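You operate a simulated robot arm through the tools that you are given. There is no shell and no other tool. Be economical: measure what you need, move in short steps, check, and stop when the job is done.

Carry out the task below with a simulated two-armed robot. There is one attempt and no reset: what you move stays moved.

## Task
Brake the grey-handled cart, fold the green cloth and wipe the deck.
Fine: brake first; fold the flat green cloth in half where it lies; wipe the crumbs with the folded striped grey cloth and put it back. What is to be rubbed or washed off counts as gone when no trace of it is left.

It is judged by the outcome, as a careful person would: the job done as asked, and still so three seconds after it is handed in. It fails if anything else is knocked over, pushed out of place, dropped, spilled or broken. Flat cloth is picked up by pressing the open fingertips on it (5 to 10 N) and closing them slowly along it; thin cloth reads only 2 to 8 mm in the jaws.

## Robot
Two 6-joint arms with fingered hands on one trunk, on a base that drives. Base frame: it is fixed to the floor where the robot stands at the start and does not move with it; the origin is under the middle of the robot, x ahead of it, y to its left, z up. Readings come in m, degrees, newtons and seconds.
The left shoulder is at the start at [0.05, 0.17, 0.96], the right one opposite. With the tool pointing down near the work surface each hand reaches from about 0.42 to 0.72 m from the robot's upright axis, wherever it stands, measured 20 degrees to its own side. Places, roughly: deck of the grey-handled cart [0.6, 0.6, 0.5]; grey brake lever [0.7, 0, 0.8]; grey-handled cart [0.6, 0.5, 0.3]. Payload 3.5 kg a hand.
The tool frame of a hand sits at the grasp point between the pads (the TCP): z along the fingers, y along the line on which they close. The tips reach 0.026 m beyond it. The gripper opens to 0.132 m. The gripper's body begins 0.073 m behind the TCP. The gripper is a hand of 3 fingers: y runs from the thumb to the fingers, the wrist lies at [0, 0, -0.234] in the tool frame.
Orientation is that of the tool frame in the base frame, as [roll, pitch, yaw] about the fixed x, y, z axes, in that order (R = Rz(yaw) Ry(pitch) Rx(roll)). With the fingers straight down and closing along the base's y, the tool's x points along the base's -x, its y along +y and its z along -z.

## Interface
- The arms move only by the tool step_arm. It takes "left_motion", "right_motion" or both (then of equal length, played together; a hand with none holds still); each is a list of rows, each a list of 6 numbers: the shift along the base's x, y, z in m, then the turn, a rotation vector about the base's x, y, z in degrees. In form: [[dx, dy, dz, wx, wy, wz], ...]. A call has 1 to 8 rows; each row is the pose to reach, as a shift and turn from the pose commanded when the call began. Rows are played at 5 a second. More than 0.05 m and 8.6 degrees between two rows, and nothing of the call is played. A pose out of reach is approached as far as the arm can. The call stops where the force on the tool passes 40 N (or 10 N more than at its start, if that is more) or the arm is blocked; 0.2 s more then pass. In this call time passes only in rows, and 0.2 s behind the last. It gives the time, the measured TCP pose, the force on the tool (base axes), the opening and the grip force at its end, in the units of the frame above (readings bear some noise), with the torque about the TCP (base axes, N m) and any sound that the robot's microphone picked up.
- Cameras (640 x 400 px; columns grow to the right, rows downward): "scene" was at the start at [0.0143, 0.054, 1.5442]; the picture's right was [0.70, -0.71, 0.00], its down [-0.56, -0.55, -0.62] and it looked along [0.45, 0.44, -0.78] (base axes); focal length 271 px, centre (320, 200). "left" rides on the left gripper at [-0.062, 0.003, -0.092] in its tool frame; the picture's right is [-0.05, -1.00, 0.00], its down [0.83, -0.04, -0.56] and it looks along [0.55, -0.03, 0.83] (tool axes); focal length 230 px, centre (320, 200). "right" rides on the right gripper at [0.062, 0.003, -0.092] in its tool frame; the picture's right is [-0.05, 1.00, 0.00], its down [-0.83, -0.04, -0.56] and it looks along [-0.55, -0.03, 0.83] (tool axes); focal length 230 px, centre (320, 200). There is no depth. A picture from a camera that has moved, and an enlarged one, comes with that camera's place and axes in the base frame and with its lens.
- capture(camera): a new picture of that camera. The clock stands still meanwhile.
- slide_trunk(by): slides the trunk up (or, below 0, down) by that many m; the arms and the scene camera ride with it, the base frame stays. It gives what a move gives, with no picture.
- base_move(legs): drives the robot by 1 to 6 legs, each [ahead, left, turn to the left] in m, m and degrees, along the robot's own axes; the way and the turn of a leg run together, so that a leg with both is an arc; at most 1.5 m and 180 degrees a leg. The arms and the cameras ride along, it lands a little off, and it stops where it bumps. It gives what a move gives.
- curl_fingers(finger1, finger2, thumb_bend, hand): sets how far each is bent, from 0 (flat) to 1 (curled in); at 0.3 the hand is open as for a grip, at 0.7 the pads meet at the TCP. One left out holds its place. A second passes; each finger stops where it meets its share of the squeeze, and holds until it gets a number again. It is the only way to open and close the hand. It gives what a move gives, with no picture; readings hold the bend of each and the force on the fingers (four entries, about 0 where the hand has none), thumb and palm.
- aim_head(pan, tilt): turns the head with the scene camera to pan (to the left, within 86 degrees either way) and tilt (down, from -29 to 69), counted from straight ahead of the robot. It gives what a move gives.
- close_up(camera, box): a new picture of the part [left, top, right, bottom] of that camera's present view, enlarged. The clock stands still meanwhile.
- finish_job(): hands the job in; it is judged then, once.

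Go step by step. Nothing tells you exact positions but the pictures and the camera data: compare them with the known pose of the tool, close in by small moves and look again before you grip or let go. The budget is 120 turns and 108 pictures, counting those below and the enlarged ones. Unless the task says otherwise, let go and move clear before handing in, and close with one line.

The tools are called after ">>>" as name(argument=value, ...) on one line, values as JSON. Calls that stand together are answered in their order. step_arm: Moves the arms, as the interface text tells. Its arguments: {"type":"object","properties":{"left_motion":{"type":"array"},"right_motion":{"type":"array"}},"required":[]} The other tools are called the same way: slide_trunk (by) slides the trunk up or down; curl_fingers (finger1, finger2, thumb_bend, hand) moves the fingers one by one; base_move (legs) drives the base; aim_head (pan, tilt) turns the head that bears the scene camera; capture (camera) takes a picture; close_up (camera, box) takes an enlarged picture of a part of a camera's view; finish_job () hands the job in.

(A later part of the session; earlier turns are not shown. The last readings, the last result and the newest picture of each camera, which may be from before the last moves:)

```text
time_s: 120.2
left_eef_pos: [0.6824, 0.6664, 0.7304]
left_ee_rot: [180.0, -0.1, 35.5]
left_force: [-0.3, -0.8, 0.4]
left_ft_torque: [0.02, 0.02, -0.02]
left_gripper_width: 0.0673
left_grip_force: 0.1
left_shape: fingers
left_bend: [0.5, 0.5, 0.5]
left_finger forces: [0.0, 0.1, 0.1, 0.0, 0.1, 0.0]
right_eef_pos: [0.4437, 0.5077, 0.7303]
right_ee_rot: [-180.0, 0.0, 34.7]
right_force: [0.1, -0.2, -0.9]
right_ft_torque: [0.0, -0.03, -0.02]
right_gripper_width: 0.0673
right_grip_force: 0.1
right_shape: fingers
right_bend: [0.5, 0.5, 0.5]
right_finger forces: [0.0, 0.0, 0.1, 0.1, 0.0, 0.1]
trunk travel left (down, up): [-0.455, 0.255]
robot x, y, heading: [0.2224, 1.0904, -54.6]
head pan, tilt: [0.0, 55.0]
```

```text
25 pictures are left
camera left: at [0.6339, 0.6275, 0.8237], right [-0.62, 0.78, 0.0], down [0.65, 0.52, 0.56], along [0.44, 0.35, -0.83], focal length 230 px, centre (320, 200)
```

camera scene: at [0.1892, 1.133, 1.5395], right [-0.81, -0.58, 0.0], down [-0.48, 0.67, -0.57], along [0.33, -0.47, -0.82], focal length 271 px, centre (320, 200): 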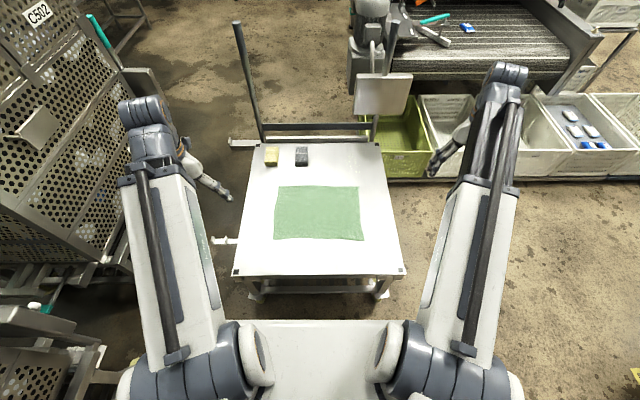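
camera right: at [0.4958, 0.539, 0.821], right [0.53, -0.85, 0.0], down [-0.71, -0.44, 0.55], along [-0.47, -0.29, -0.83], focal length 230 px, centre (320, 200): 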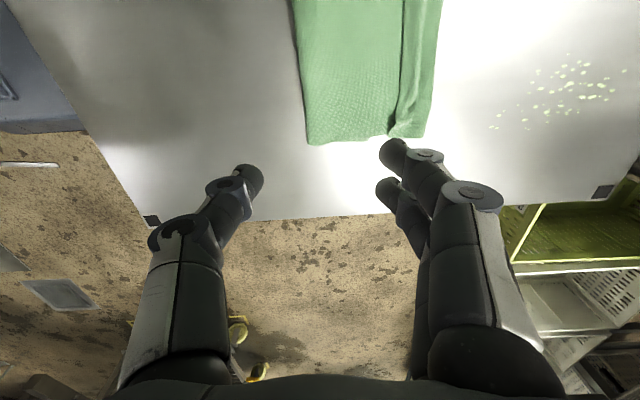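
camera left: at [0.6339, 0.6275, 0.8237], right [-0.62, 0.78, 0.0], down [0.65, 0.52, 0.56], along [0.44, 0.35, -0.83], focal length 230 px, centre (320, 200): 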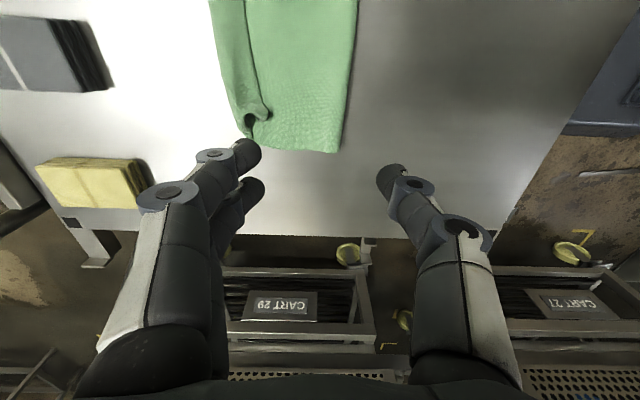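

>>> close_up(camera="right", box=[280, 60, 460, 170])

>>> close_up(camera="left", box=[190, 60, 380, 170])

```text
3.56 times, centred on (370, 115) of right
camera zoom: at [0.4958, 0.539, 0.821], right [0.53, -0.85, 0.0], down [-0.71, -0.44, 0.55], along [-0.47, -0.29, -0.83], focal length 818 px, centre (142, 502)
```

zoom: 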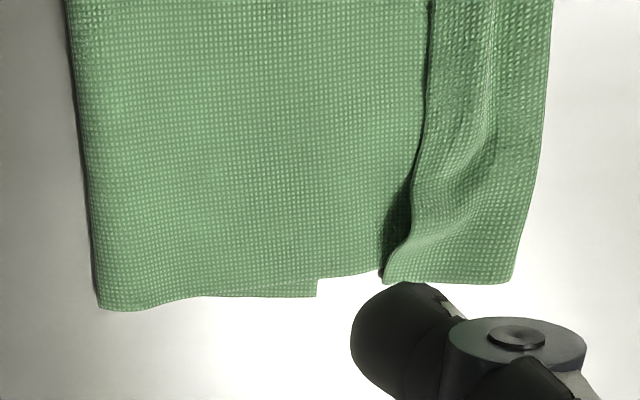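

```text
3.37 times, centred on (285, 115) of left
camera zoom: at [0.6339, 0.6275, 0.8237], right [-0.62, 0.78, 0.0], down [0.65, 0.52, 0.56], along [0.44, 0.35, -0.83], focal length 775 px, centre (438, 486)
```

zoom: 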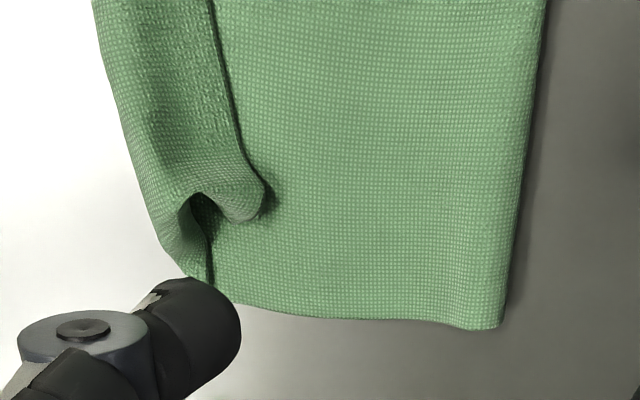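

The top layer is too long now: the low-friction cloth slid nearer while I lifted, and a 4.5 cm edge flap lies back. I'll re-grip the two raised edge lobes with the hands turned back, unfold, and refold on a lower path with a tighter pinch.

>>> step_arm(left_motion=[[0.006, -0.006, 0, 0, 0, 8.4], [0.012, -0.013, 0, 0, 0, 16.8], [0.018, -0.02, 0, 0, 0, 25.2], [0.024, -0.026, 0, 0, 0, 33.6], [0.03, -0.033, 0, 0, 0, 42], [0.036, -0.04, 0, 0, 0, 50.4], [0.04, -0.046, 0, 0, 0, 58.8], [0.0456, -0.0514, 0, 0, 0, 67.2]], right_motion=[[0.004, -0.011, 0, 0, 0, 8.4], [0.008, -0.022, 0, 0, 0, 16.8], [0.012, -0.033, 0, 0, 0, 25.2], [0.016, -0.044, 0, 0, 0, 33.6], [0.02, -0.055, 0, 0, 0, 42], [0.025, -0.066, 0, 0, 0, 50.4], [0.03, -0.077, 0, 0, 0, 58.8], [0.034, -0.087, 0, 0, 0, 67.2]])

>>> step_arm(left_motion=[[0, 0, -0.03, 0, 0, 8], [0, 0, -0.06, 0, 0, 16], [0, 0, -0.09, 0, 0, 22.8], [0, 0, -0.11, 0, 0, 22.8]], right_motion=[[0, 0, -0.03, 0, 0, 8], [0, 0, -0.06, 0, 0, 16], [0, 0, -0.09, 0, 0, 22.8], [0, 0, -0.11, 0, 0, 22.8]])

>>> capture(camera="left")

>>> capture(camera="right")

```text
time_s: 122.0
left_eef_pos: [0.7299, 0.6167, 0.7311]
left_ee_rot: [-180.0, -0.1, 102.8]
left_force: [0.3, -0.4, -1.6]
left_ft_torque: [-0.03, -0.02, 0.01]
left_gripper_width: 0.0673
left_grip_force: 0.0
left_shape: fingers
left_bend: [0.5, 0.5, 0.5]
left_finger forces: [0.1, 0.0, 0.1, 0.0, 0.0, 0.1]
right_eef_pos: [0.4779, 0.4195, 0.7302]
right_ee_rot: [-180.0, -0.2, 102.1]
right_force: [0.1, -0.4, 0.3]
right_ft_torque: [0.04, -0.02, -0.01]
right_gripper_width: 0.0673
right_grip_force: 0.1
right_shape: fingers
right_bend: [0.5, 0.5, 0.5]
right_finger forces: [0.1, 0.0, 0.1, 0.1, 0.0, 0.1]
trunk travel left (down, up): [-0.455, 0.255]
robot x, y, heading: [0.2186, 1.0895, -54.4]
head pan, tilt: [0.0, 55.0]
```

```text
time_s: 123.0
left_eef_pos: [0.73, 0.6148, 0.6204]
left_ee_rot: [-179.9, -0.1, 125.5]
left_force: [-0.7, 0.6, -0.5]
left_ft_torque: [0.0, -0.02, -0.03]
left_gripper_width: 0.0671
left_grip_force: 0.1
left_shape: fingers
left_bend: [0.5, 0.5, 0.5]
left_finger forces: [0.1, 0.0, 0.0, 0.0, 0.0, 0.1]
right_eef_pos: [0.4775, 0.4203, 0.6217]
right_ee_rot: [-180.0, -0.1, 124.8]
right_force: [-0.6, 0.0, -0.3]
right_ft_torque: [0.02, 0.0, 0.03]
right_gripper_width: 0.0673
right_grip_force: 0.0
right_shape: fingers
right_bend: [0.5, 0.5, 0.5]
right_finger forces: [0.0, 0.1, 0.0, 0.0, 0.0, 0.0]
trunk travel left (down, up): [-0.455, 0.255]
robot x, y, heading: [0.2171, 1.0903, -54.5]
head pan, tilt: [0.0, 55.0]
```

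```text
22 pictures are left
camera left: at [0.768, 0.5657, 0.713], right [-0.78, -0.62, 0.0], down [-0.52, 0.65, 0.56], along [-0.35, 0.44, -0.83], focal length 230 px, centre (320, 200)
```

left: 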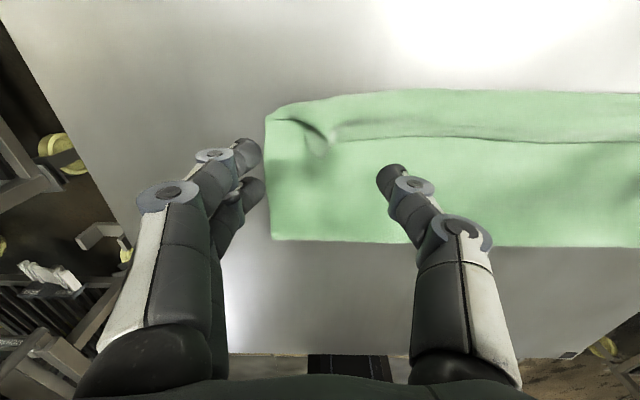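

```text
21 pictures are left
camera right: at [0.4445, 0.4715, 0.7116], right [0.85, 0.53, 0.0], down [0.44, -0.71, 0.55], along [0.29, -0.47, -0.83], focal length 230 px, centre (320, 200)
```

right: 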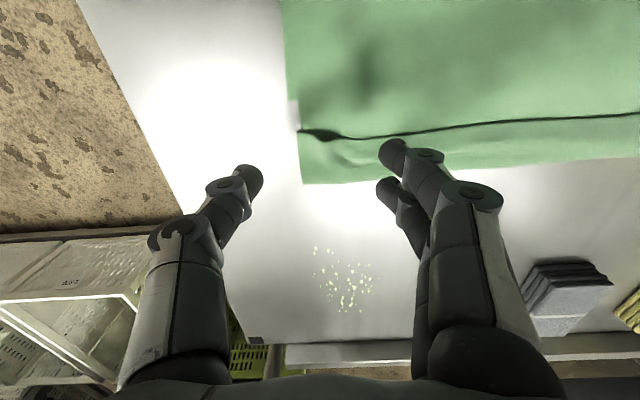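

>>> curl_fingers(hand="left", finger1=0.56, finger2=0.56, thumb_bend=0.56)

>>> curl_fingers(hand="right", finger1=0.56, finger2=0.56, thumb_bend=0.56)

>>> step_arm(left_motion=[[0, 0, -0.02, 0, 0, 0], [0, 0, -0.04, 0, 0, 0], [0, 0, -0.0525, 0, 0, 0]], right_motion=[[0, 0, -0.02, 0, 0, 0], [0, 0, -0.04, 0, 0, 0], [0, 0, -0.0545, 0, 0, 0]])

>>> curl_fingers(hand="left", finger1=0.65, finger2=0.65, thumb_bend=0.65)

>>> curl_fingers(hand="right", finger1=0.65, finger2=0.65, thumb_bend=0.65)

>>> step_arm(left_motion=[[0, 0, -0.003, 0, 0, 0]], right_motion=[[0, 0, -0.002, 0, 0, 0]])

>>> curl_fingers(hand="left", finger1=0.85, finger2=0.85, thumb_bend=0.85)

>>> curl_fingers(hand="right", finger1=0.85, finger2=0.85, thumb_bend=0.85)

>>> step_arm(left_motion=[[0, 0, 0.02, 0, 0, 0], [-0.01, 0.014, 0.04, 0, 0, 0], [-0.023, 0.0325, 0.06, 0, 0, 0], [-0.038, 0.053, 0.07, 0, 0, 0]], right_motion=[[0, 0, 0.02, 0, 0, 0], [-0.01, 0.014, 0.04, 0, 0, 0], [-0.023, 0.0325, 0.06, 0, 0, 0], [-0.038, 0.053, 0.07, 0, 0, 0]])

>>> close_up(camera="scene", box=[240, 140, 400, 240])

```text
time_s: 124.0
left_eef_pos: [0.73, 0.6149, 0.6191]
left_ee_rot: [180.0, -0.1, 125.5]
left_force: [0.6, -0.3, 0.0]
left_ft_torque: [0.02, -0.01, 0.01]
left_gripper_width: 0.0486
left_grip_force: 0.1
left_shape: fingers
left_bend: [0.56, 0.56, 0.56]
left_finger forces: [0.1, 0.0, 0.0, 0.0, 0.0, 0.1]
right_eef_pos: [0.4781, 0.4203, 0.6216]
right_ee_rot: [-180.0, 0.0, 124.8]
right_force: [0.0, -0.6, -0.8]
right_ft_torque: [-0.01, -0.03, 0.02]
right_gripper_width: 0.0674
right_grip_force: 0.0
right_shape: fingers
right_bend: [0.5, 0.5, 0.5]
right_finger forces: [0.0, 0.1, 0.0, 0.0, 0.1, 0.1]
trunk travel left (down, up): [-0.455, 0.255]
robot x, y, heading: [0.2112, 1.0924, -54.5]
head pan, tilt: [0.0, 55.0]
```

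```text
time_s: 125.0
left_eef_pos: [0.7292, 0.6141, 0.6208]
left_ee_rot: [-180.0, -0.1, 125.5]
left_force: [-0.3, -0.2, 0.6]
left_ft_torque: [0.0, 0.01, -0.01]
left_gripper_width: 0.0484
left_grip_force: 0.1
left_shape: fingers
left_bend: [0.56, 0.56, 0.56]
left_finger forces: [0.0, 0.0, 0.1, 0.0, 0.1, 0.0]
right_eef_pos: [0.4771, 0.4198, 0.6212]
right_ee_rot: [179.9, 0.0, 124.8]
right_force: [0.2, 0.3, 0.5]
right_ft_torque: [0.01, 0.04, 0.01]
right_gripper_width: 0.0484
right_grip_force: 0.0
right_shape: fingers
right_bend: [0.56, 0.56, 0.56]
right_finger forces: [0.1, 0.1, 0.0, 0.0, 0.0, 0.1]
trunk travel left (down, up): [-0.455, 0.255]
robot x, y, heading: [0.2197, 1.0898, -54.2]
head pan, tilt: [0.0, 55.0]
```

```text
time_s: 125.8
left_eef_pos: [0.7302, 0.6144, 0.5684]
left_ee_rot: [-179.9, -0.1, 125.5]
left_force: [0.1, 0.0, -0.1]
left_ft_torque: [0.01, -0.04, 0.01]
left_gripper_width: 0.0487
left_grip_force: 0.1
left_shape: fingers
left_bend: [0.56, 0.56, 0.56]
left_finger forces: [0.0, 0.0, 0.1, 0.0, 0.0, 0.0]
right_eef_pos: [0.4794, 0.4204, 0.5663]
right_ee_rot: [180.0, -0.1, 124.8]
right_force: [0.2, -0.3, 0.0]
right_ft_torque: [0.02, 0.01, 0.0]
right_gripper_width: 0.0484
right_grip_force: 0.0
right_shape: fingers
right_bend: [0.56, 0.56, 0.56]
right_finger forces: [0.0, 0.0, 0.0, 0.1, 0.0, 0.0]
trunk travel left (down, up): [-0.455, 0.255]
robot x, y, heading: [0.2178, 1.0946, -54.2]
head pan, tilt: [0.0, 55.0]
```

```text
time_s: 126.8
left_eef_pos: [0.7312, 0.6148, 0.5679]
left_ee_rot: [-180.0, 0.0, 125.5]
left_force: [-0.1, -0.1, -0.1]
left_ft_torque: [0.0, -0.02, 0.0]
left_gripper_width: 0.02
left_grip_force: 0.1
left_shape: fingers
left_bend: [0.65, 0.65, 0.65]
left_finger forces: [0.0, 0.0, 0.0, 0.1, 0.0, 0.0]
right_eef_pos: [0.4788, 0.42, 0.5669]
right_ee_rot: [179.9, -0.1, 124.9]
right_force: [-0.7, 0.5, 0.8]
right_ft_torque: [0.0, 0.0, 0.02]
right_gripper_width: 0.0485
right_grip_force: 0.0
right_shape: fingers
right_bend: [0.56, 0.56, 0.56]
right_finger forces: [0.0, 0.0, 0.1, 0.0, 0.0, 0.1]
trunk travel left (down, up): [-0.455, 0.255]
robot x, y, heading: [0.2186, 1.0932, -54.2]
head pan, tilt: [0.0, 55.0]
```

```text
time_s: 127.8
left_eef_pos: [0.7305, 0.6145, 0.5674]
left_ee_rot: [180.0, -0.1, 125.5]
left_force: [-0.4, -0.4, -0.4]
left_ft_torque: [0.02, 0.01, 0.02]
left_gripper_width: 0.02
left_grip_force: 0.0
left_shape: fingers
left_bend: [0.65, 0.65, 0.65]
left_finger forces: [0.0, 0.1, 0.0, 0.1, 0.0, 0.1]
right_eef_pos: [0.4798, 0.4207, 0.5666]
right_ee_rot: [180.0, 0.0, 124.9]
right_force: [-0.2, 0.0, -0.5]
right_ft_torque: [-0.03, -0.03, -0.01]
right_gripper_width: 0.0202
right_grip_force: 0.1
right_shape: fingers
right_bend: [0.65, 0.65, 0.65]
right_finger forces: [0.0, 0.0, 0.0, 0.0, 0.0, 0.1]
trunk travel left (down, up): [-0.455, 0.255]
robot x, y, heading: [0.2152, 1.0899, -54.6]
head pan, tilt: [0.0, 55.0]
```

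```text
time_s: 128.2
left_eef_pos: [0.7295, 0.615, 0.5651]
left_ee_rot: [180.0, -0.1, 125.5]
left_force: [0.9, -0.6, 0.1]
left_ft_torque: [-0.03, 0.0, -0.01]
left_gripper_width: 0.0199
left_grip_force: 0.1
left_shape: fingers
left_bend: [0.65, 0.65, 0.65]
left_finger forces: [0.1, 0.1, 0.0, 0.1, 0.0, 0.0]
right_eef_pos: [0.4794, 0.4199, 0.5643]
right_ee_rot: [-180.0, -0.2, 124.7]
right_force: [0.1, 0.4, 0.0]
right_ft_torque: [-0.02, 0.01, 0.01]
right_gripper_width: 0.0202
right_grip_force: 0.2
right_shape: fingers
right_bend: [0.65, 0.65, 0.65]
right_finger forces: [0.0, 0.0, 0.0, 0.0, 0.0, 0.1]
trunk travel left (down, up): [-0.455, 0.255]
robot x, y, heading: [0.2191, 1.0954, -54.7]
head pan, tilt: [0.0, 55.0]
```

```text
time_s: 129.2
left_eef_pos: [0.7307, 0.6142, 0.565]
left_ee_rot: [-180.0, -0.1, 125.5]
left_force: [-0.6, -0.2, 0.9]
left_ft_torque: [0.03, -0.01, 0.01]
left_gripper_width: 0.0012
left_grip_force: 0.1
left_shape: fingers
left_bend: [0.79, 0.78, 0.77]
left_finger forces: [0.0, 0.1, 0.0, 0.0, 0.1, 0.0]
right_eef_pos: [0.4786, 0.4197, 0.5644]
right_ee_rot: [-179.9, 0.0, 124.8]
right_force: [0.3, 0.0, -0.2]
right_ft_torque: [-0.05, 0.01, 0.02]
right_gripper_width: 0.0199
right_grip_force: 0.0
right_shape: fingers
right_bend: [0.65, 0.65, 0.65]
right_finger forces: [0.0, 0.1, 0.1, 0.0, 0.1, 0.1]
trunk travel left (down, up): [-0.455, 0.255]
robot x, y, heading: [0.2181, 1.095, -54.5]
head pan, tilt: [0.0, 55.0]
```

```text
time_s: 130.2
left_eef_pos: [0.7303, 0.6154, 0.5656]
left_ee_rot: [179.9, -0.1, 125.6]
left_force: [0.0, -0.4, -0.3]
left_ft_torque: [0.01, 0.02, 0.0]
left_gripper_width: 0.0007
left_grip_force: 0.0
left_shape: fingers
left_bend: [0.79, 0.78, 0.77]
left_finger forces: [0.0, 0.0, 0.0, 0.0, 0.0, 0.0]
right_eef_pos: [0.4794, 0.42, 0.5644]
right_ee_rot: [-180.0, 0.0, 124.8]
right_force: [0.4, -0.3, 0.7]
right_ft_torque: [0.03, -0.02, 0.0]
right_gripper_width: 0.0
right_grip_force: 0.1
right_shape: fingers
right_bend: [0.78, 0.78, 0.77]
right_finger forces: [0.0, 0.0, 0.0, 0.0, 0.1, 0.1]
trunk travel left (down, up): [-0.455, 0.255]
robot x, y, heading: [0.2181, 1.0924, -54.3]
head pan, tilt: [0.0, 55.0]
```

```text
time_s: 131.2
left_eef_pos: [0.6921, 0.668, 0.6331]
left_ee_rot: [-180.0, -0.1, 125.4]
left_force: [0.4, -0.2, 0.1]
left_ft_torque: [0.03, 0.0, 0.01]
left_gripper_width: 0.0009
left_grip_force: 0.1
left_shape: fingers
left_bend: [0.79, 0.78, 0.77]
left_finger forces: [0.1, 0.0, 0.0, 0.1, 0.0, 0.1]
right_eef_pos: [0.4419, 0.4725, 0.6347]
right_ee_rot: [-180.0, -0.1, 124.7]
right_force: [0.5, 0.9, -0.1]
right_ft_torque: [0.01, -0.01, 0.0]
right_gripper_width: 0.0
right_grip_force: 0.0
right_shape: fingers
right_bend: [0.78, 0.78, 0.77]
right_finger forces: [0.1, 0.0, 0.0, 0.1, 0.1, 0.1]
trunk travel left (down, up): [-0.455, 0.255]
robot x, y, heading: [0.2165, 1.092, -54.3]
head pan, tilt: [0.0, 55.0]
```

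```text
4.00 times, centred on (320, 190) of scene
camera zoom: at [0.236, 1.0673, 1.4195], right [-0.81, -0.58, 0.0], down [-0.48, 0.67, -0.57], along [0.33, -0.47, -0.82], focal length 1085 px, centre (320, 240)
```

zoom: 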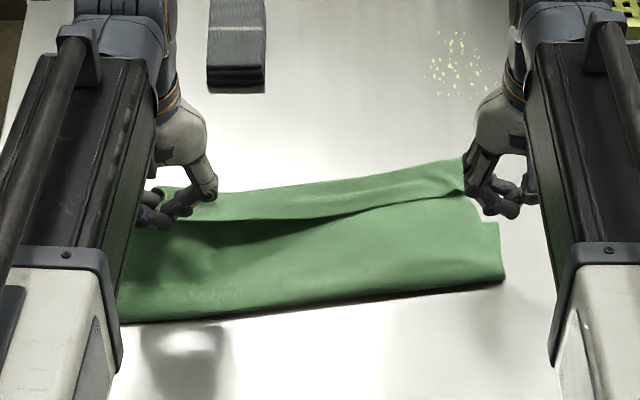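

>>> capture(camera="right")

```text
19 pictures are left
camera right: at [0.4085, 0.5252, 0.7251], right [0.85, 0.53, 0.0], down [0.44, -0.71, 0.55], along [0.29, -0.47, -0.83], focal length 230 px, centre (320, 200)
```

right: 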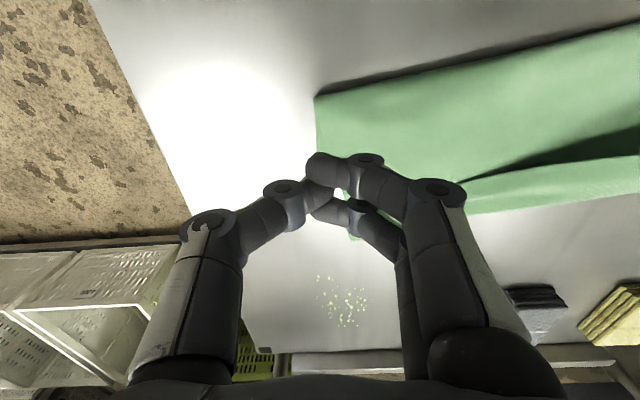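

The right hand missed its lobe; the left holds. I'll move the right hand onto the flap's right end and grip it there.

>>> curl_fingers(hand="right", finger1=0.56, finger2=0.56, thumb_bend=0.56)

>>> step_arm(right_motion=[[0.03, -0.01, 0.01, 0, 0, 0], [0.06, -0.022, 0.01, 0, 0, 0], [0.0887, -0.0322, 0, 0, 0, 0], [0.0887, -0.0322, -0.02, 0, 0, 0]])

>>> capture(camera="right")

```text
time_s: 132.2
left_eef_pos: [0.6927, 0.6686, 0.6328]
left_ee_rot: [-180.0, -0.1, 125.5]
left_force: [0.0, -0.3, -0.1]
left_ft_torque: [0.03, 0.0, -0.03]
left_gripper_width: 0.0006
left_grip_force: 0.1
left_shape: fingers
left_bend: [0.79, 0.78, 0.77]
left_finger forces: [0.1, 0.0, 0.1, 0.0, 0.0, 0.0]
right_eef_pos: [0.4419, 0.4741, 0.6342]
right_ee_rot: [180.0, 0.0, 124.8]
right_force: [0.2, 0.1, 0.0]
right_ft_torque: [-0.04, 0.02, 0.0]
right_gripper_width: 0.0472
right_grip_force: 0.0
right_shape: fingers
right_bend: [0.56, 0.56, 0.56]
right_finger forces: [0.0, 0.1, 0.0, 0.0, 0.0, 0.0]
trunk travel left (down, up): [-0.455, 0.255]
robot x, y, heading: [0.2179, 1.0902, -54.6]
head pan, tilt: [0.0, 55.0]
```

```text
time_s: 133.2
left_eef_pos: [0.6919, 0.6674, 0.6341]
left_ee_rot: [-180.0, -0.1, 125.5]
left_force: [-0.8, -0.3, 0.2]
left_ft_torque: [-0.01, 0.02, 0.03]
left_gripper_width: 0.0007
left_grip_force: 0.0
left_shape: fingers
left_bend: [0.79, 0.78, 0.77]
left_finger forces: [0.1, 0.0, 0.0, 0.0, 0.1, 0.0]
right_eef_pos: [0.5298, 0.4411, 0.6148]
right_ee_rot: [-180.0, -0.1, 124.8]
right_force: [0.3, -0.2, 0.3]
right_ft_torque: [0.0, -0.02, 0.01]
right_gripper_width: 0.0476
right_grip_force: 0.0
right_shape: fingers
right_bend: [0.56, 0.56, 0.56]
right_finger forces: [0.0, 0.0, 0.0, 0.0, 0.0, 0.1]
trunk travel left (down, up): [-0.455, 0.255]
robot x, y, heading: [0.2135, 1.0959, -54.3]
head pan, tilt: [0.0, 55.0]
```

```text
18 pictures are left
camera right: at [0.4967, 0.4931, 0.7046], right [0.85, 0.53, 0.0], down [0.44, -0.71, 0.55], along [0.29, -0.47, -0.83], focal length 230 px, centre (320, 200)
```

right: 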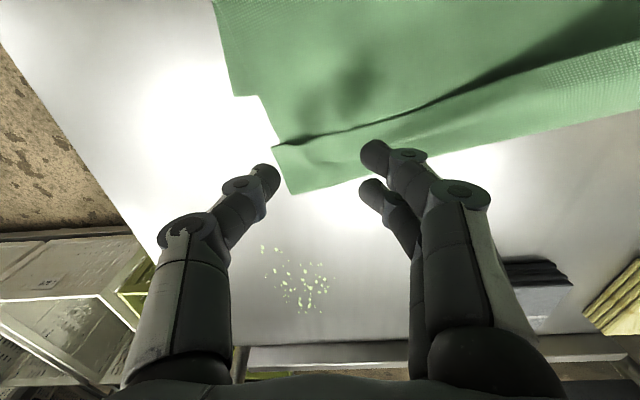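

>>> step_arm(right_motion=[[0.0047, -0.0065, -0.02, 0, 0, 0], [0.0047, -0.0065, -0.04, 0, 0, 0], [0.0047, -0.0065, -0.048, 0, 0, 0]])

>>> curl_fingers(hand="right", finger1=0.61, finger2=0.61, thumb_bend=0.61)

>>> step_arm(right_motion=[[0, 0, -0.001, 0, 0, 0], [0, 0, -0.001, 0, 0, 0]])

```text
time_s: 134.0
left_eef_pos: [0.6917, 0.6682, 0.6331]
left_ee_rot: [180.0, -0.1, 125.5]
left_force: [-0.8, 0.0, -0.5]
left_ft_torque: [0.0, -0.01, -0.01]
left_gripper_width: 0.001
left_grip_force: 0.0
left_shape: fingers
left_bend: [0.79, 0.78, 0.77]
left_finger forces: [0.0, 0.0, 0.1, 0.0, 0.1, 0.0]
right_eef_pos: [0.534, 0.4348, 0.5653]
right_ee_rot: [-180.0, -0.1, 124.8]
right_force: [-0.1, 0.0, 1.1]
right_ft_torque: [0.0, -0.02, 0.02]
right_gripper_width: 0.0474
right_grip_force: 0.2
right_shape: fingers
right_bend: [0.56, 0.56, 0.56]
right_finger forces: [0.1, 0.1, 0.0, 0.1, 0.0, 0.0]
trunk travel left (down, up): [-0.455, 0.255]
robot x, y, heading: [0.2186, 1.0941, -54.3]
head pan, tilt: [0.0, 55.0]
```

```text
time_s: 135.0
left_eef_pos: [0.6926, 0.6683, 0.633]
left_ee_rot: [-180.0, -0.1, 125.6]
left_force: [0.3, -0.2, -0.3]
left_ft_torque: [0.05, -0.03, -0.02]
left_gripper_width: 0.0012
left_grip_force: 0.2
left_shape: fingers
left_bend: [0.79, 0.78, 0.77]
left_finger forces: [0.1, 0.0, 0.0, 0.0, 0.1, 0.0]
right_eef_pos: [0.5343, 0.435, 0.5652]
right_ee_rot: [179.9, -0.1, 124.8]
right_force: [-0.4, -0.8, -0.2]
right_ft_torque: [0.01, -0.01, 0.01]
right_gripper_width: 0.0322
right_grip_force: 0.0
right_shape: fingers
right_bend: [0.61, 0.61, 0.61]
right_finger forces: [0.0, 0.0, 0.0, 0.0, 0.1, 0.2]
trunk travel left (down, up): [-0.455, 0.255]
robot x, y, heading: [0.2153, 1.092, -54.8]
head pan, tilt: [0.0, 55.0]
```

```text
time_s: 135.6
left_eef_pos: [0.6924, 0.6679, 0.6327]
left_ee_rot: [180.0, 0.0, 125.5]
left_force: [0.1, 0.3, 0.4]
left_ft_torque: [0.0, 0.01, 0.02]
left_gripper_width: 0.0008
left_grip_force: 0.0
left_shape: fingers
left_bend: [0.79, 0.78, 0.77]
left_finger forces: [0.1, 0.0, 0.0, 0.0, 0.0, 0.1]
right_eef_pos: [0.5342, 0.4359, 0.5652]
right_ee_rot: [-180.0, -0.2, 124.8]
right_force: [0.0, -0.4, 2.7]
right_ft_torque: [0.0, 0.0, 0.03]
right_gripper_width: 0.0321
right_grip_force: 0.1
right_shape: fingers
right_bend: [0.61, 0.61, 0.61]
right_finger forces: [0.0, 0.0, 0.0, 0.0, 0.0, 0.0]
trunk travel left (down, up): [-0.455, 0.255]
robot x, y, heading: [0.2183, 1.0931, -54.4]
head pan, tilt: [0.0, 55.0]
```

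>>> step_arm(right_motion=[[0, 0, -0.001, 0, 0, 0]])

>>> curl_fingers(hand="right", finger1=0.65, finger2=0.65, thumb_bend=0.65)

>>> step_arm(right_motion=[[0, 0, -0.0015, 0, 0, 0], [0, 0, -0.0015, 0, 0, 0]])

>>> curl_fingers(hand="right", finger1=0.85, finger2=0.85, thumb_bend=0.85)

>>> step_arm(right_motion=[[0, 0, 0.015, 0, 0, 0], [-0.006, 0.008, 0.03, 0, 0, 0], [-0.015, 0.021, 0.05, 0, 0, 0], [-0.025, 0.035, 0.065, 0, 0, 0]])

>>> capture(camera="right")

```text
time_s: 136.0
left_eef_pos: [0.6921, 0.6685, 0.6331]
left_ee_rot: [-180.0, -0.1, 125.6]
left_force: [-0.2, -0.1, 0.5]
left_ft_torque: [-0.01, 0.0, 0.02]
left_gripper_width: 0.0008
left_grip_force: 0.0
left_shape: fingers
left_bend: [0.79, 0.78, 0.77]
left_finger forces: [0.1, 0.0, 0.0, 0.0, 0.0, 0.1]
right_eef_pos: [0.5341, 0.4342, 0.565]
right_ee_rot: [-180.0, -0.1, 124.7]
right_force: [0.3, 1.8, 4.9]
right_ft_torque: [0.03, -0.03, -0.04]
right_gripper_width: 0.0319
right_grip_force: 0.0
right_shape: fingers
right_bend: [0.61, 0.61, 0.61]
right_finger forces: [0.1, 0.1, 0.0, 0.0, 0.0, 0.1]
trunk travel left (down, up): [-0.455, 0.255]
robot x, y, heading: [0.2186, 1.0926, -54.4]
head pan, tilt: [0.0, 55.0]
```

```text
time_s: 137.0
left_eef_pos: [0.6919, 0.6673, 0.6322]
left_ee_rot: [179.9, 0.0, 125.5]
left_force: [-0.6, -0.2, -0.3]
left_ft_torque: [0.0, 0.0, 0.0]
left_gripper_width: 0.001
left_grip_force: 0.1
left_shape: fingers
left_bend: [0.79, 0.78, 0.77]
left_finger forces: [0.0, 0.1, 0.2, 0.0, 0.1, 0.0]
right_eef_pos: [0.5344, 0.4347, 0.5649]
right_ee_rot: [179.9, -0.1, 124.8]
right_force: [0.5, -0.1, -0.1]
right_ft_torque: [0.01, 0.02, -0.04]
right_gripper_width: 0.0203
right_grip_force: 0.1
right_shape: fingers
right_bend: [0.65, 0.65, 0.65]
right_finger forces: [0.0, 0.0, 0.1, 0.0, 0.0, 0.0]
trunk travel left (down, up): [-0.455, 0.255]
robot x, y, heading: [0.215, 1.0927, -54.6]
head pan, tilt: [0.0, 55.0]
```

```text
time_s: 137.6
left_eef_pos: [0.6928, 0.6672, 0.6341]
left_ee_rot: [-179.9, -0.1, 125.5]
left_force: [-0.8, -0.4, -0.5]
left_ft_torque: [-0.01, 0.02, -0.01]
left_gripper_width: 0.0009
left_grip_force: 0.2
left_shape: fingers
left_bend: [0.79, 0.78, 0.77]
left_finger forces: [0.1, 0.0, 0.0, 0.0, 0.0, 0.1]
right_eef_pos: [0.5354, 0.4338, 0.5632]
right_ee_rot: [180.0, -0.1, 124.8]
right_force: [0.2, 0.5, 5.9]
right_ft_torque: [0.04, -0.02, 0.05]
right_gripper_width: 0.0198
right_grip_force: 0.0
right_shape: fingers
right_bend: [0.65, 0.65, 0.65]
right_finger forces: [0.1, 0.0, 0.0, 0.0, 0.0, 0.0]
trunk travel left (down, up): [-0.455, 0.255]
robot x, y, heading: [0.2177, 1.0922, -54.3]
head pan, tilt: [0.0, 55.0]
```

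```text
time_s: 138.6
left_eef_pos: [0.693, 0.6672, 0.6336]
left_ee_rot: [-180.0, -0.1, 125.5]
left_force: [0.4, -0.1, -0.3]
left_ft_torque: [0.0, -0.01, 0.02]
left_gripper_width: 0.0006
left_grip_force: 0.1
left_shape: fingers
left_bend: [0.79, 0.78, 0.77]
left_finger forces: [0.0, 0.0, 0.0, 0.0, 0.1, 0.0]
right_eef_pos: [0.5341, 0.4351, 0.5628]
right_ee_rot: [-179.9, -0.1, 124.7]
right_force: [0.8, -0.3, 0.2]
right_ft_torque: [0.01, -0.01, 0.0]
right_gripper_width: 0.0008
right_grip_force: 0.0
right_shape: fingers
right_bend: [0.76, 0.76, 0.75]
right_finger forces: [0.0, 0.1, 0.1, 0.1, 0.0, 0.0]
trunk travel left (down, up): [-0.455, 0.255]
robot x, y, heading: [0.2155, 1.0937, -54.6]
head pan, tilt: [0.0, 55.0]
```

```text
time_s: 139.6
left_eef_pos: [0.6923, 0.6672, 0.6335]
left_ee_rot: [-180.0, -0.1, 125.5]
left_force: [-0.2, 0.8, -0.6]
left_ft_torque: [0.0, 0.02, 0.01]
left_gripper_width: 0.0007
left_grip_force: 0.1
left_shape: fingers
left_bend: [0.79, 0.78, 0.77]
left_finger forces: [0.1, 0.0, 0.0, 0.1, 0.0, 0.0]
right_eef_pos: [0.5095, 0.4712, 0.6279]
right_ee_rot: [-180.0, -0.1, 124.8]
right_force: [-0.7, 0.2, -0.9]
right_ft_torque: [-0.01, -0.04, 0.01]
right_gripper_width: 0.0006
right_grip_force: 0.1
right_shape: fingers
right_bend: [0.76, 0.76, 0.75]
right_finger forces: [0.0, 0.0, 0.1, 0.0, 0.0, 0.0]
trunk travel left (down, up): [-0.455, 0.255]
robot x, y, heading: [0.217, 1.0922, -54.5]
head pan, tilt: [0.0, 55.0]
```

```text
17 pictures are left
camera right: at [0.4763, 0.5226, 0.7194], right [0.85, 0.53, 0.0], down [0.44, -0.71, 0.55], along [0.29, -0.47, -0.83], focal length 230 px, centre (320, 200)
```

right: 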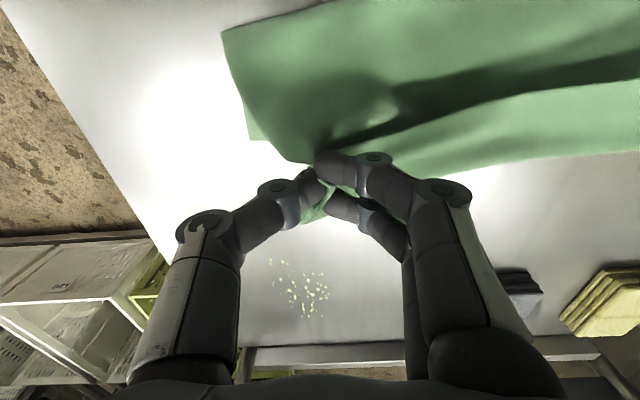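

Both hands hold the edge. I'll carry it back to the near side, spreading slightly, to lay the cloth flat.

>>> step_arm(left_motion=[[-0.0135, 0.0237, 0.01, 0, 0, 0], [-0.027, 0.0474, 0.015, 0, 0, 0], [-0.0405, 0.0711, 0.015, 0, 0, 0], [-0.054, 0.095, 0.005, 0, 0, 0], [-0.0675, 0.1186, -0.015, 0, 0, 0], [-0.081, 0.1423, -0.035, 0, 0, 0], [-0.0945, 0.166, -0.055, 0, 0, 0]], right_motion=[[-0.0239, 0.0259, 0.015, 0, 0, 0], [-0.0478, 0.0519, 0.02, 0, 0, 0], [-0.0717, 0.0778, 0.02, 0, 0, 0], [-0.0955, 0.1038, 0.01, 0, 0, 0], [-0.1194, 0.1297, -0.01, 0, 0, 0], [-0.1433, 0.1557, -0.03, 0, 0, 0], [-0.1672, 0.1816, -0.05, 0, 0, 0]])

>>> close_up(camera="scene", box=[220, 130, 420, 290])

```text
time_s: 141.2
left_eef_pos: [0.6009, 0.8259, 0.576]
left_ee_rot: [-179.8, -0.3, 125.6]
left_force: [-6.6, -3.4, -1.2]
left_ft_torque: [-0.06, 0.15, -0.03]
left_gripper_width: 0.001
left_grip_force: 0.0
left_shape: fingers
left_bend: [0.79, 0.78, 0.77]
left_finger forces: [0.0, 0.1, 0.0, 0.0, 0.0, 0.0]
left hand out of reach, approached as far as the arm can: row 7
right_eef_pos: [0.3447, 0.6437, 0.5726]
right_ee_rot: [179.9, -0.2, 124.8]
right_force: [6.1, 4.3, 0.1]
right_ft_torque: [0.13, -0.14, 0.04]
right_gripper_width: 0.0007
right_grip_force: 0.0
right_shape: fingers
right_bend: [0.8, 0.8, 0.77]
right_finger forces: [0.0, 0.0, 0.0, 0.1, 0.0, 0.1]
right hand out of reach, approached as far as the arm can: row 7
trunk travel left (down, up): [-0.455, 0.255]
robot x, y, heading: [0.2169, 1.0923, -54.6]
head pan, tilt: [0.0, 55.0]
```

```text
2.50 times, centred on (320, 210) of scene
camera zoom: at [0.2361, 1.0671, 1.4196], right [-0.81, -0.58, 0.0], down [-0.48, 0.67, -0.57], along [0.33, -0.47, -0.82], focal length 678 px, centre (320, 175)
```

zoom: 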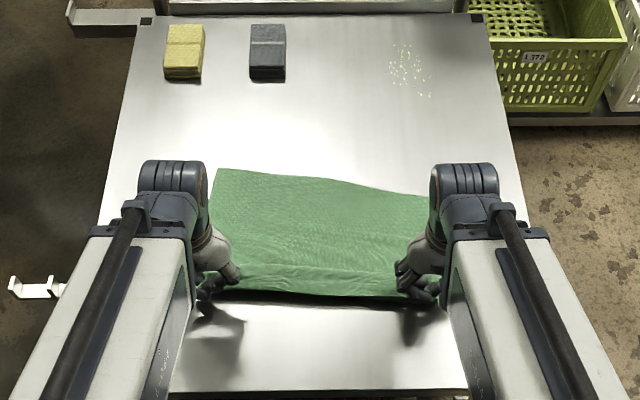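

The cloth has crept toward me with a tuck. I'll lift it by its edge like a towel so it hangs free and straightens, then re-lay it half and fold it in the same motion.

>>> step_arm(left_motion=[[0.006, -0.008, 0.035, 0, 0, 0], [0.012, -0.016, 0.07, 0, 0, 0], [0.02, -0.028, 0.105, 0, 0, 0], [0.03, -0.042, 0.14, 0, 0, 0], [0.04, -0.056, 0.175, 0, 0, 0], [0.052, -0.072, 0.21, 0, 0, 0], [0.064, -0.089, 0.24, 0, 0, 0], [0.076, -0.106, 0.27, 0, 0, 0]], right_motion=[[0.006, -0.008, 0.035, 0, 0, 0], [0.012, -0.016, 0.07, 0, 0, 0], [0.02, -0.028, 0.105, 0, 0, 0], [0.03, -0.042, 0.14, 0, 0, 0], [0.04, -0.056, 0.175, 0, 0, 0], [0.052, -0.072, 0.21, 0, 0, 0], [0.064, -0.089, 0.24, 0, 0, 0], [0.076, -0.106, 0.27, 0, 0, 0]])

>>> close_up(camera="scene", box=[200, 100, 440, 300])

```text
time_s: 143.0
left_eef_pos: [0.6805, 0.7202, 0.8444]
left_ee_rot: [-180.0, -0.2, 125.5]
left_force: [-4.3, -2.9, 0.4]
left_ft_torque: [-0.03, 0.12, 0.01]
left_gripper_width: 0.0012
left_grip_force: 0.0
left_shape: fingers
left_bend: [0.79, 0.78, 0.77]
left_finger forces: [0.2, 0.0, 0.0, 0.0, 0.0, 0.0]
left hand out of reach, approached as far as the arm can: row 1
right_eef_pos: [0.4243, 0.5384, 0.8456]
right_ee_rot: [-180.0, -0.1, 124.8]
right_force: [5.0, 2.8, 0.3]
right_ft_torque: [0.07, -0.07, 0.03]
right_gripper_width: 0.0004
right_grip_force: 0.1
right_shape: fingers
right_bend: [0.82, 0.81, 0.78]
right_finger forces: [0.0, 0.0, 0.1, 0.0, 0.0, 0.1]
trunk travel left (down, up): [-0.455, 0.255]
robot x, y, heading: [0.218, 1.0876, -54.4]
head pan, tilt: [0.0, 55.0]
```

```text
2.00 times, centred on (320, 200) of scene
camera zoom: at [0.2361, 1.0672, 1.4195], right [-0.81, -0.58, 0.0], down [-0.48, 0.67, -0.57], along [0.33, -0.47, -0.82], focal length 542 px, centre (320, 200)
```

zoom: 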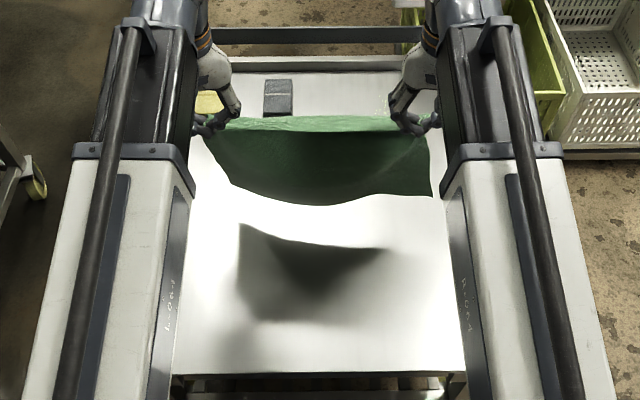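

It hangs free now. I'll swing it forward, let the lower edge touch near the original far edge, then lay it down toward me.

>>> step_arm(left_motion=[[0.025, -0.034, 0, 0, 0, 0], [0.05, -0.069, -0.01, 0, 0, 0], [0.074, -0.103, -0.03, 0, 0, 0], [0.074, -0.103, -0.06, 0, 0, 0], [0.074, -0.103, -0.09, 0, 0, 0], [0.074, -0.103, -0.115, 0, 0, 0]], right_motion=[[0.025, -0.034, 0, 0, 0, 0], [0.05, -0.069, -0.01, 0, 0, 0], [0.074, -0.103, -0.03, 0, 0, 0], [0.074, -0.103, -0.06, 0, 0, 0], [0.074, -0.103, -0.09, 0, 0, 0], [0.074, -0.103, -0.115, 0, 0, 0]])

>>> step_arm(left_motion=[[-0.012, 0.016, -0.007, 0, 0, 0], [-0.029, 0.041, -0.016, 0, 0, 0], [-0.047, 0.065, -0.032, 0, 0, 0], [-0.063, 0.088, -0.052, 0, 0, 0], [-0.079, 0.11, -0.077, 0, 0, 0], [-0.093, 0.13, -0.102, 0, 0, 0], [-0.106, 0.147, -0.127, 0, 0, 0], [-0.117, 0.163, -0.152, 0, 0, 0]], right_motion=[[-0.012, 0.016, -0.007, 0, 0, 0], [-0.029, 0.041, -0.016, 0, 0, 0], [-0.047, 0.065, -0.032, 0, 0, 0], [-0.063, 0.088, -0.052, 0, 0, 0], [-0.079, 0.11, -0.077, 0, 0, 0], [-0.093, 0.13, -0.102, 0, 0, 0], [-0.106, 0.147, -0.127, 0, 0, 0], [-0.117, 0.163, -0.152, 0, 0, 0]])

>>> close_up(camera="scene", box=[220, 130, 420, 290])

```text
time_s: 144.4
left_eef_pos: [0.7514, 0.6192, 0.7297]
left_ee_rot: [-179.9, -0.1, 125.5]
left_force: [-5.5, -3.6, -0.6]
left_ft_torque: [-0.04, 0.13, -0.05]
left_gripper_width: 0.0009
left_grip_force: 0.0
left_shape: fingers
left_bend: [0.79, 0.78, 0.77]
left_finger forces: [0.0, 0.1, 0.1, 0.1, 0.0, 0.0]
right_eef_pos: [0.4961, 0.4346, 0.728]
right_ee_rot: [179.8, -0.1, 124.9]
right_force: [5.0, 3.5, -0.1]
right_ft_torque: [0.04, -0.09, 0.02]
right_gripper_width: 0.0004
right_grip_force: 0.0
right_shape: fingers
right_bend: [0.82, 0.81, 0.78]
right_finger forces: [0.1, 0.0, 0.0, 0.0, 0.1, 0.0]
trunk travel left (down, up): [-0.455, 0.255]
robot x, y, heading: [0.2163, 1.0931, -54.4]
head pan, tilt: [0.0, 55.0]
```

```text
time_s: 146.2
left_eef_pos: [0.6353, 0.7807, 0.5767]
left_ee_rot: [-180.0, -0.1, 125.5]
left_force: [-4.3, -2.4, 0.3]
left_ft_torque: [-0.07, 0.07, -0.05]
left_gripper_width: 0.001
left_grip_force: 0.1
left_shape: fingers
left_bend: [0.79, 0.78, 0.77]
left_finger forces: [0.0, 0.1, 0.1, 0.0, 0.0, 0.0]
right_eef_pos: [0.3785, 0.5976, 0.5781]
right_ee_rot: [179.9, -0.1, 124.9]
right_force: [5.0, 2.6, 0.2]
right_ft_torque: [0.06, -0.07, 0.05]
right_gripper_width: 0.0005
right_grip_force: 0.1
right_shape: fingers
right_bend: [0.82, 0.82, 0.78]
right_finger forces: [0.0, 0.0, 0.0, 0.0, 0.0, 0.1]
trunk travel left (down, up): [-0.455, 0.255]
robot x, y, heading: [0.2165, 1.0911, -54.6]
head pan, tilt: [0.0, 55.0]
```

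```text
2.50 times, centred on (320, 210) of scene
camera zoom: at [0.236, 1.0673, 1.4196], right [-0.81, -0.58, 0.0], down [-0.48, 0.67, -0.57], along [0.33, -0.47, -0.82], focal length 678 px, centre (320, 175)
```

zoom: 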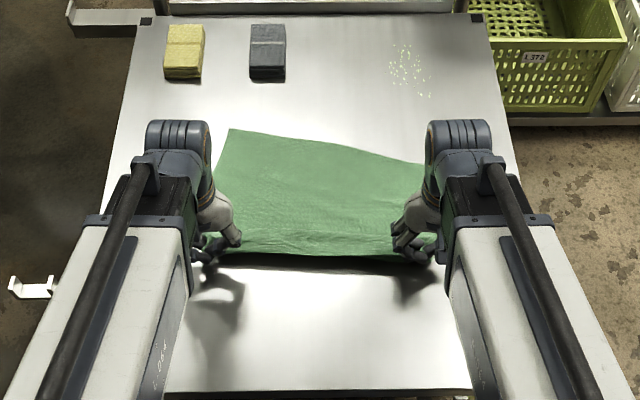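

>>> step_arm(left_motion=[[-0.004, 0.0055, -0.005, 0, 0, 0], [-0.006, 0.008, -0.009, 0, 0, 0]], right_motion=[[-0.004, 0.0055, -0.005, 0, 0, 0], [-0.006, 0.008, -0.01, 0, 0, 0]])

>>> curl_fingers(hand="left", finger1=0.45, finger2=0.45, thumb_bend=0.45)

>>> curl_fingers(hand="right", finger1=0.45, finger2=0.45, thumb_bend=0.45)

>>> step_arm(left_motion=[[0, 0, 0.03, 0, 0, 0], [0, 0, 0.07, 0, 0, 0], [0.03, 0.02, 0.1, 0, 0, 0], [0.065, 0.045, 0.12, 0, 0, 0]], right_motion=[[0, 0, 0.03, 0, 0, 0], [0, 0, 0.07, 0, 0, 0], [-0.03, -0.02, 0.1, 0, 0, 0], [-0.065, -0.045, 0.12, 0, 0, 0]])

>>> close_up(camera="scene", box=[250, 165, 390, 265])

```text
time_s: 146.8
left_eef_pos: [0.63, 0.7878, 0.5676]
left_ee_rot: [-180.0, 0.0, 125.5]
left_force: [-4.2, -2.4, -0.2]
left_ft_torque: [-0.05, 0.11, -0.02]
left_gripper_width: 0.001
left_grip_force: 0.0
left_shape: fingers
left_bend: [0.79, 0.78, 0.77]
left_finger forces: [0.0, 0.1, 0.0, 0.0, 0.0, 0.1]
right_eef_pos: [0.3738, 0.6051, 0.5681]
right_ee_rot: [-180.0, -0.2, 124.8]
right_force: [3.8, 3.5, 0.1]
right_ft_torque: [0.04, -0.07, 0.01]
right_gripper_width: 0.0005
right_grip_force: 0.1
right_shape: fingers
right_bend: [0.82, 0.82, 0.78]
right_finger forces: [0.0, 0.0, 0.0, 0.0, 0.0, 0.1]
trunk travel left (down, up): [-0.455, 0.255]
robot x, y, heading: [0.218, 1.0917, -54.3]
head pan, tilt: [0.0, 55.0]
```

```text
time_s: 147.8
left_eef_pos: [0.6306, 0.7864, 0.5683]
left_ee_rot: [-179.9, -0.1, 125.5]
left_force: [0.5, -0.1, -0.1]
left_ft_torque: [0.0, 0.03, -0.02]
left_gripper_width: 0.084
left_grip_force: 0.0
left_shape: fingers
left_bend: [0.45, 0.45, 0.45]
left_finger forces: [0.0, 0.0, 0.0, 0.1, 0.1, 0.0]
right_eef_pos: [0.3739, 0.6056, 0.5675]
right_ee_rot: [180.0, -0.1, 124.9]
right_force: [-0.4, 0.4, -0.3]
right_ft_torque: [-0.01, -0.02, -0.02]
right_gripper_width: 0.0006
right_grip_force: 0.1
right_shape: fingers
right_bend: [0.82, 0.82, 0.78]
right_finger forces: [0.0, 0.1, 0.1, 0.0, 0.0, 0.0]
trunk travel left (down, up): [-0.455, 0.255]
robot x, y, heading: [0.2144, 1.0956, -54.5]
head pan, tilt: [0.0, 55.0]
```

```text
time_s: 148.8
left_eef_pos: [0.6297, 0.7865, 0.5678]
left_ee_rot: [-179.9, -0.1, 125.5]
left_force: [0.3, 0.1, 0.3]
left_ft_torque: [0.01, 0.0, 0.0]
left_gripper_width: 0.0839
left_grip_force: 0.1
left_shape: fingers
left_bend: [0.45, 0.45, 0.45]
left_finger forces: [0.0, 0.0, 0.1, 0.0, 0.0, 0.1]
right_eef_pos: [0.374, 0.6061, 0.5665]
right_ee_rot: [180.0, -0.1, 124.8]
right_force: [0.0, -0.5, 0.7]
right_ft_torque: [-0.01, 0.0, 0.03]
right_gripper_width: 0.0842
right_grip_force: 0.0
right_shape: fingers
right_bend: [0.45, 0.45, 0.45]
right_finger forces: [0.0, 0.0, 0.0, 0.0, 0.0, 0.1]
trunk travel left (down, up): [-0.455, 0.255]
robot x, y, heading: [0.2151, 1.0937, -54.3]
head pan, tilt: [0.0, 55.0]
```

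```text
time_s: 149.8
left_eef_pos: [0.6962, 0.832, 0.6894]
left_ee_rot: [-180.0, -0.3, 125.4]
left_force: [0.0, 0.1, 0.5]
left_ft_torque: [0.02, 0.02, 0.02]
left_gripper_width: 0.084
left_grip_force: 0.1
left_shape: fingers
left_bend: [0.45, 0.45, 0.45]
left_finger forces: [0.2, 0.0, 0.0, 0.1, 0.1, 0.0]
right_eef_pos: [0.3082, 0.5611, 0.6867]
right_ee_rot: [-180.0, -0.1, 124.8]
right_force: [-0.3, 0.2, 0.3]
right_ft_torque: [-0.01, 0.0, 0.02]
right_gripper_width: 0.0839
right_grip_force: 0.1
right_shape: fingers
right_bend: [0.45, 0.45, 0.45]
right_finger forces: [0.1, 0.1, 0.0, 0.0, 0.1, 0.0]
trunk travel left (down, up): [-0.455, 0.255]
robot x, y, heading: [0.2175, 1.0889, -54.7]
head pan, tilt: [0.0, 55.0]
```

```text
4.00 times, centred on (320, 215) of scene
camera zoom: at [0.236, 1.0673, 1.4195], right [-0.81, -0.58, 0.0], down [-0.48, 0.67, -0.57], along [0.33, -0.47, -0.82], focal length 1085 px, centre (320, 140)
```

zoom: 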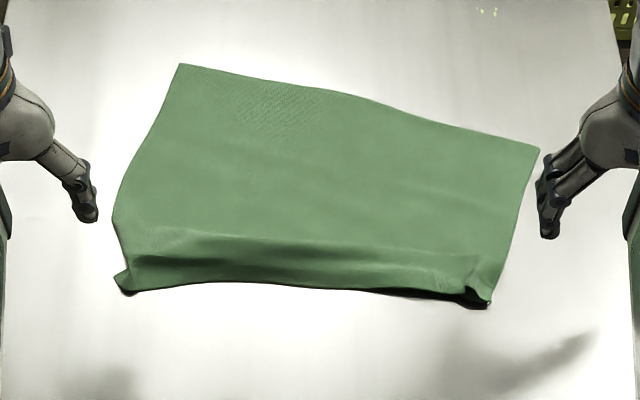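

The near part is tucked under on the right. Gripping the far corners and letting it hang will clear that, and from the far edge the held lip will point the right way when folded. I'll go to the far corners.

>>> curl_fingers(hand="left", finger1=0.53, finger2=0.53, thumb_bend=0.53)

>>> curl_fingers(hand="right", finger1=0.53, finger2=0.53, thumb_bend=0.53)

>>> step_arm(left_motion=[[0.005, -0.042, 0, 0, 0, 0], [0.01, -0.084, 0, 0, 0, 0], [0.015, -0.126, 0, 0, 0, 0], [0.021, -0.168, -0.01, 0, 0, 0], [0.026, -0.21, -0.03, 0, 0, 0], [0.0313, -0.249, -0.055, 0, 0, 0]], right_motion=[[0.022, -0.013, 0, 0, 0, 0], [0.043, -0.027, 0, 0, 0, 0], [0.065, -0.04, 0, 0, 0, 0], [0.086, -0.053, -0.01, 0, 0, 0], [0.108, -0.066, -0.03, 0, 0, 0], [0.129, -0.0796, -0.055, 0, 0, 0]])

>>> capture(camera="left")

>>> capture(camera="right")

```text
time_s: 150.8
left_eef_pos: [0.6964, 0.8328, 0.6881]
left_ee_rot: [-180.0, -0.1, 125.5]
left_force: [0.1, -0.5, 1.0]
left_ft_torque: [-0.01, 0.01, 0.03]
left_gripper_width: 0.0587
left_grip_force: 0.1
left_shape: fingers
left_bend: [0.53, 0.53, 0.53]
left_finger forces: [0.0, 0.1, 0.1, 0.0, 0.1, 0.0]
right_eef_pos: [0.3067, 0.5609, 0.6869]
right_ee_rot: [-180.0, -0.1, 124.8]
right_force: [0.0, -0.7, -0.2]
right_ft_torque: [0.01, 0.02, -0.01]
right_gripper_width: 0.084
right_grip_force: 0.1
right_shape: fingers
right_bend: [0.45, 0.45, 0.45]
right_finger forces: [0.1, 0.1, 0.1, 0.0, 0.1, 0.1]
trunk travel left (down, up): [-0.455, 0.255]
robot x, y, heading: [0.2142, 1.0913, -54.4]
head pan, tilt: [0.0, 55.0]
```

```text
time_s: 151.8
left_eef_pos: [0.6955, 0.8325, 0.6877]
left_ee_rot: [180.0, -0.1, 125.5]
left_force: [0.7, 0.1, -0.2]
left_ft_torque: [-0.04, -0.01, 0.06]
left_gripper_width: 0.0583
left_grip_force: 0.0
left_shape: fingers
left_bend: [0.53, 0.53, 0.53]
left_finger forces: [0.0, 0.0, 0.0, 0.0, 0.1, 0.1]
right_eef_pos: [0.3077, 0.5614, 0.6864]
right_ee_rot: [180.0, -0.1, 124.8]
right_force: [0.6, 0.2, -0.2]
right_ft_torque: [-0.03, -0.03, 0.01]
right_gripper_width: 0.0587
right_grip_force: 0.0
right_shape: fingers
right_bend: [0.53, 0.53, 0.53]
right_finger forces: [0.0, 0.0, 0.0, 0.0, 0.0, 0.0]
trunk travel left (down, up): [-0.455, 0.255]
robot x, y, heading: [0.219, 1.092, -54.5]
head pan, tilt: [0.0, 55.0]
```

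```text
time_s: 153.2
left_eef_pos: [0.7269, 0.5851, 0.6344]
left_ee_rot: [179.9, -0.1, 125.5]
left_force: [-0.5, -0.7, -0.7]
left_ft_torque: [-0.02, -0.03, 0.03]
left_gripper_width: 0.0585
left_grip_force: 0.0
left_shape: fingers
left_bend: [0.53, 0.53, 0.53]
left_finger forces: [0.1, 0.1, 0.0, 0.0, 0.0, 0.0]
right_eef_pos: [0.4363, 0.4799, 0.6333]
right_ee_rot: [180.0, -0.1, 124.7]
right_force: [-0.2, 0.8, 0.4]
right_ft_torque: [-0.04, -0.04, 0.01]
right_gripper_width: 0.0582
right_grip_force: 0.1
right_shape: fingers
right_bend: [0.53, 0.53, 0.53]
right_finger forces: [0.0, 0.1, 0.0, 0.1, 0.0, 0.0]
trunk travel left (down, up): [-0.455, 0.255]
robot x, y, heading: [0.2165, 1.0935, -54.6]
head pan, tilt: [0.0, 55.0]
```

```text
12 pictures are left
camera left: at [0.7654, 0.5364, 0.7265], right [-0.78, -0.62, 0.0], down [-0.52, 0.65, 0.56], along [-0.35, 0.44, -0.83], focal length 230 px, centre (320, 200)
```

left: 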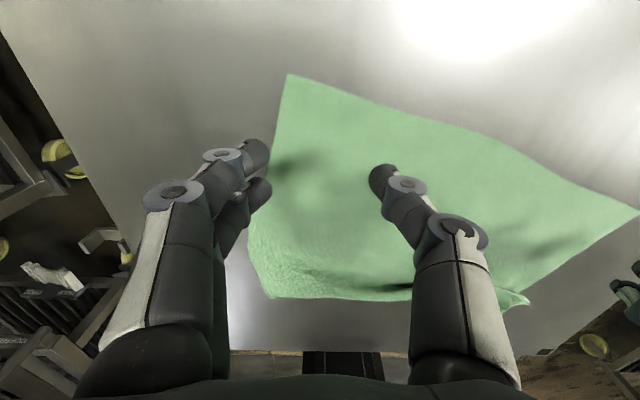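

```text
11 pictures are left
camera right: at [0.4031, 0.5313, 0.7238], right [0.85, 0.53, 0.0], down [0.44, -0.71, 0.55], along [0.29, -0.47, -0.83], focal length 230 px, centre (320, 200)
```

right: 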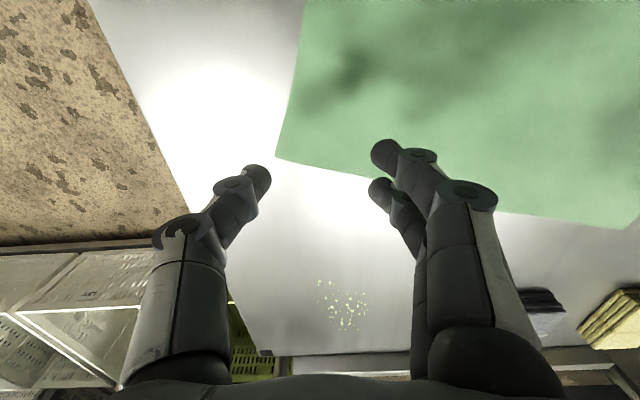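

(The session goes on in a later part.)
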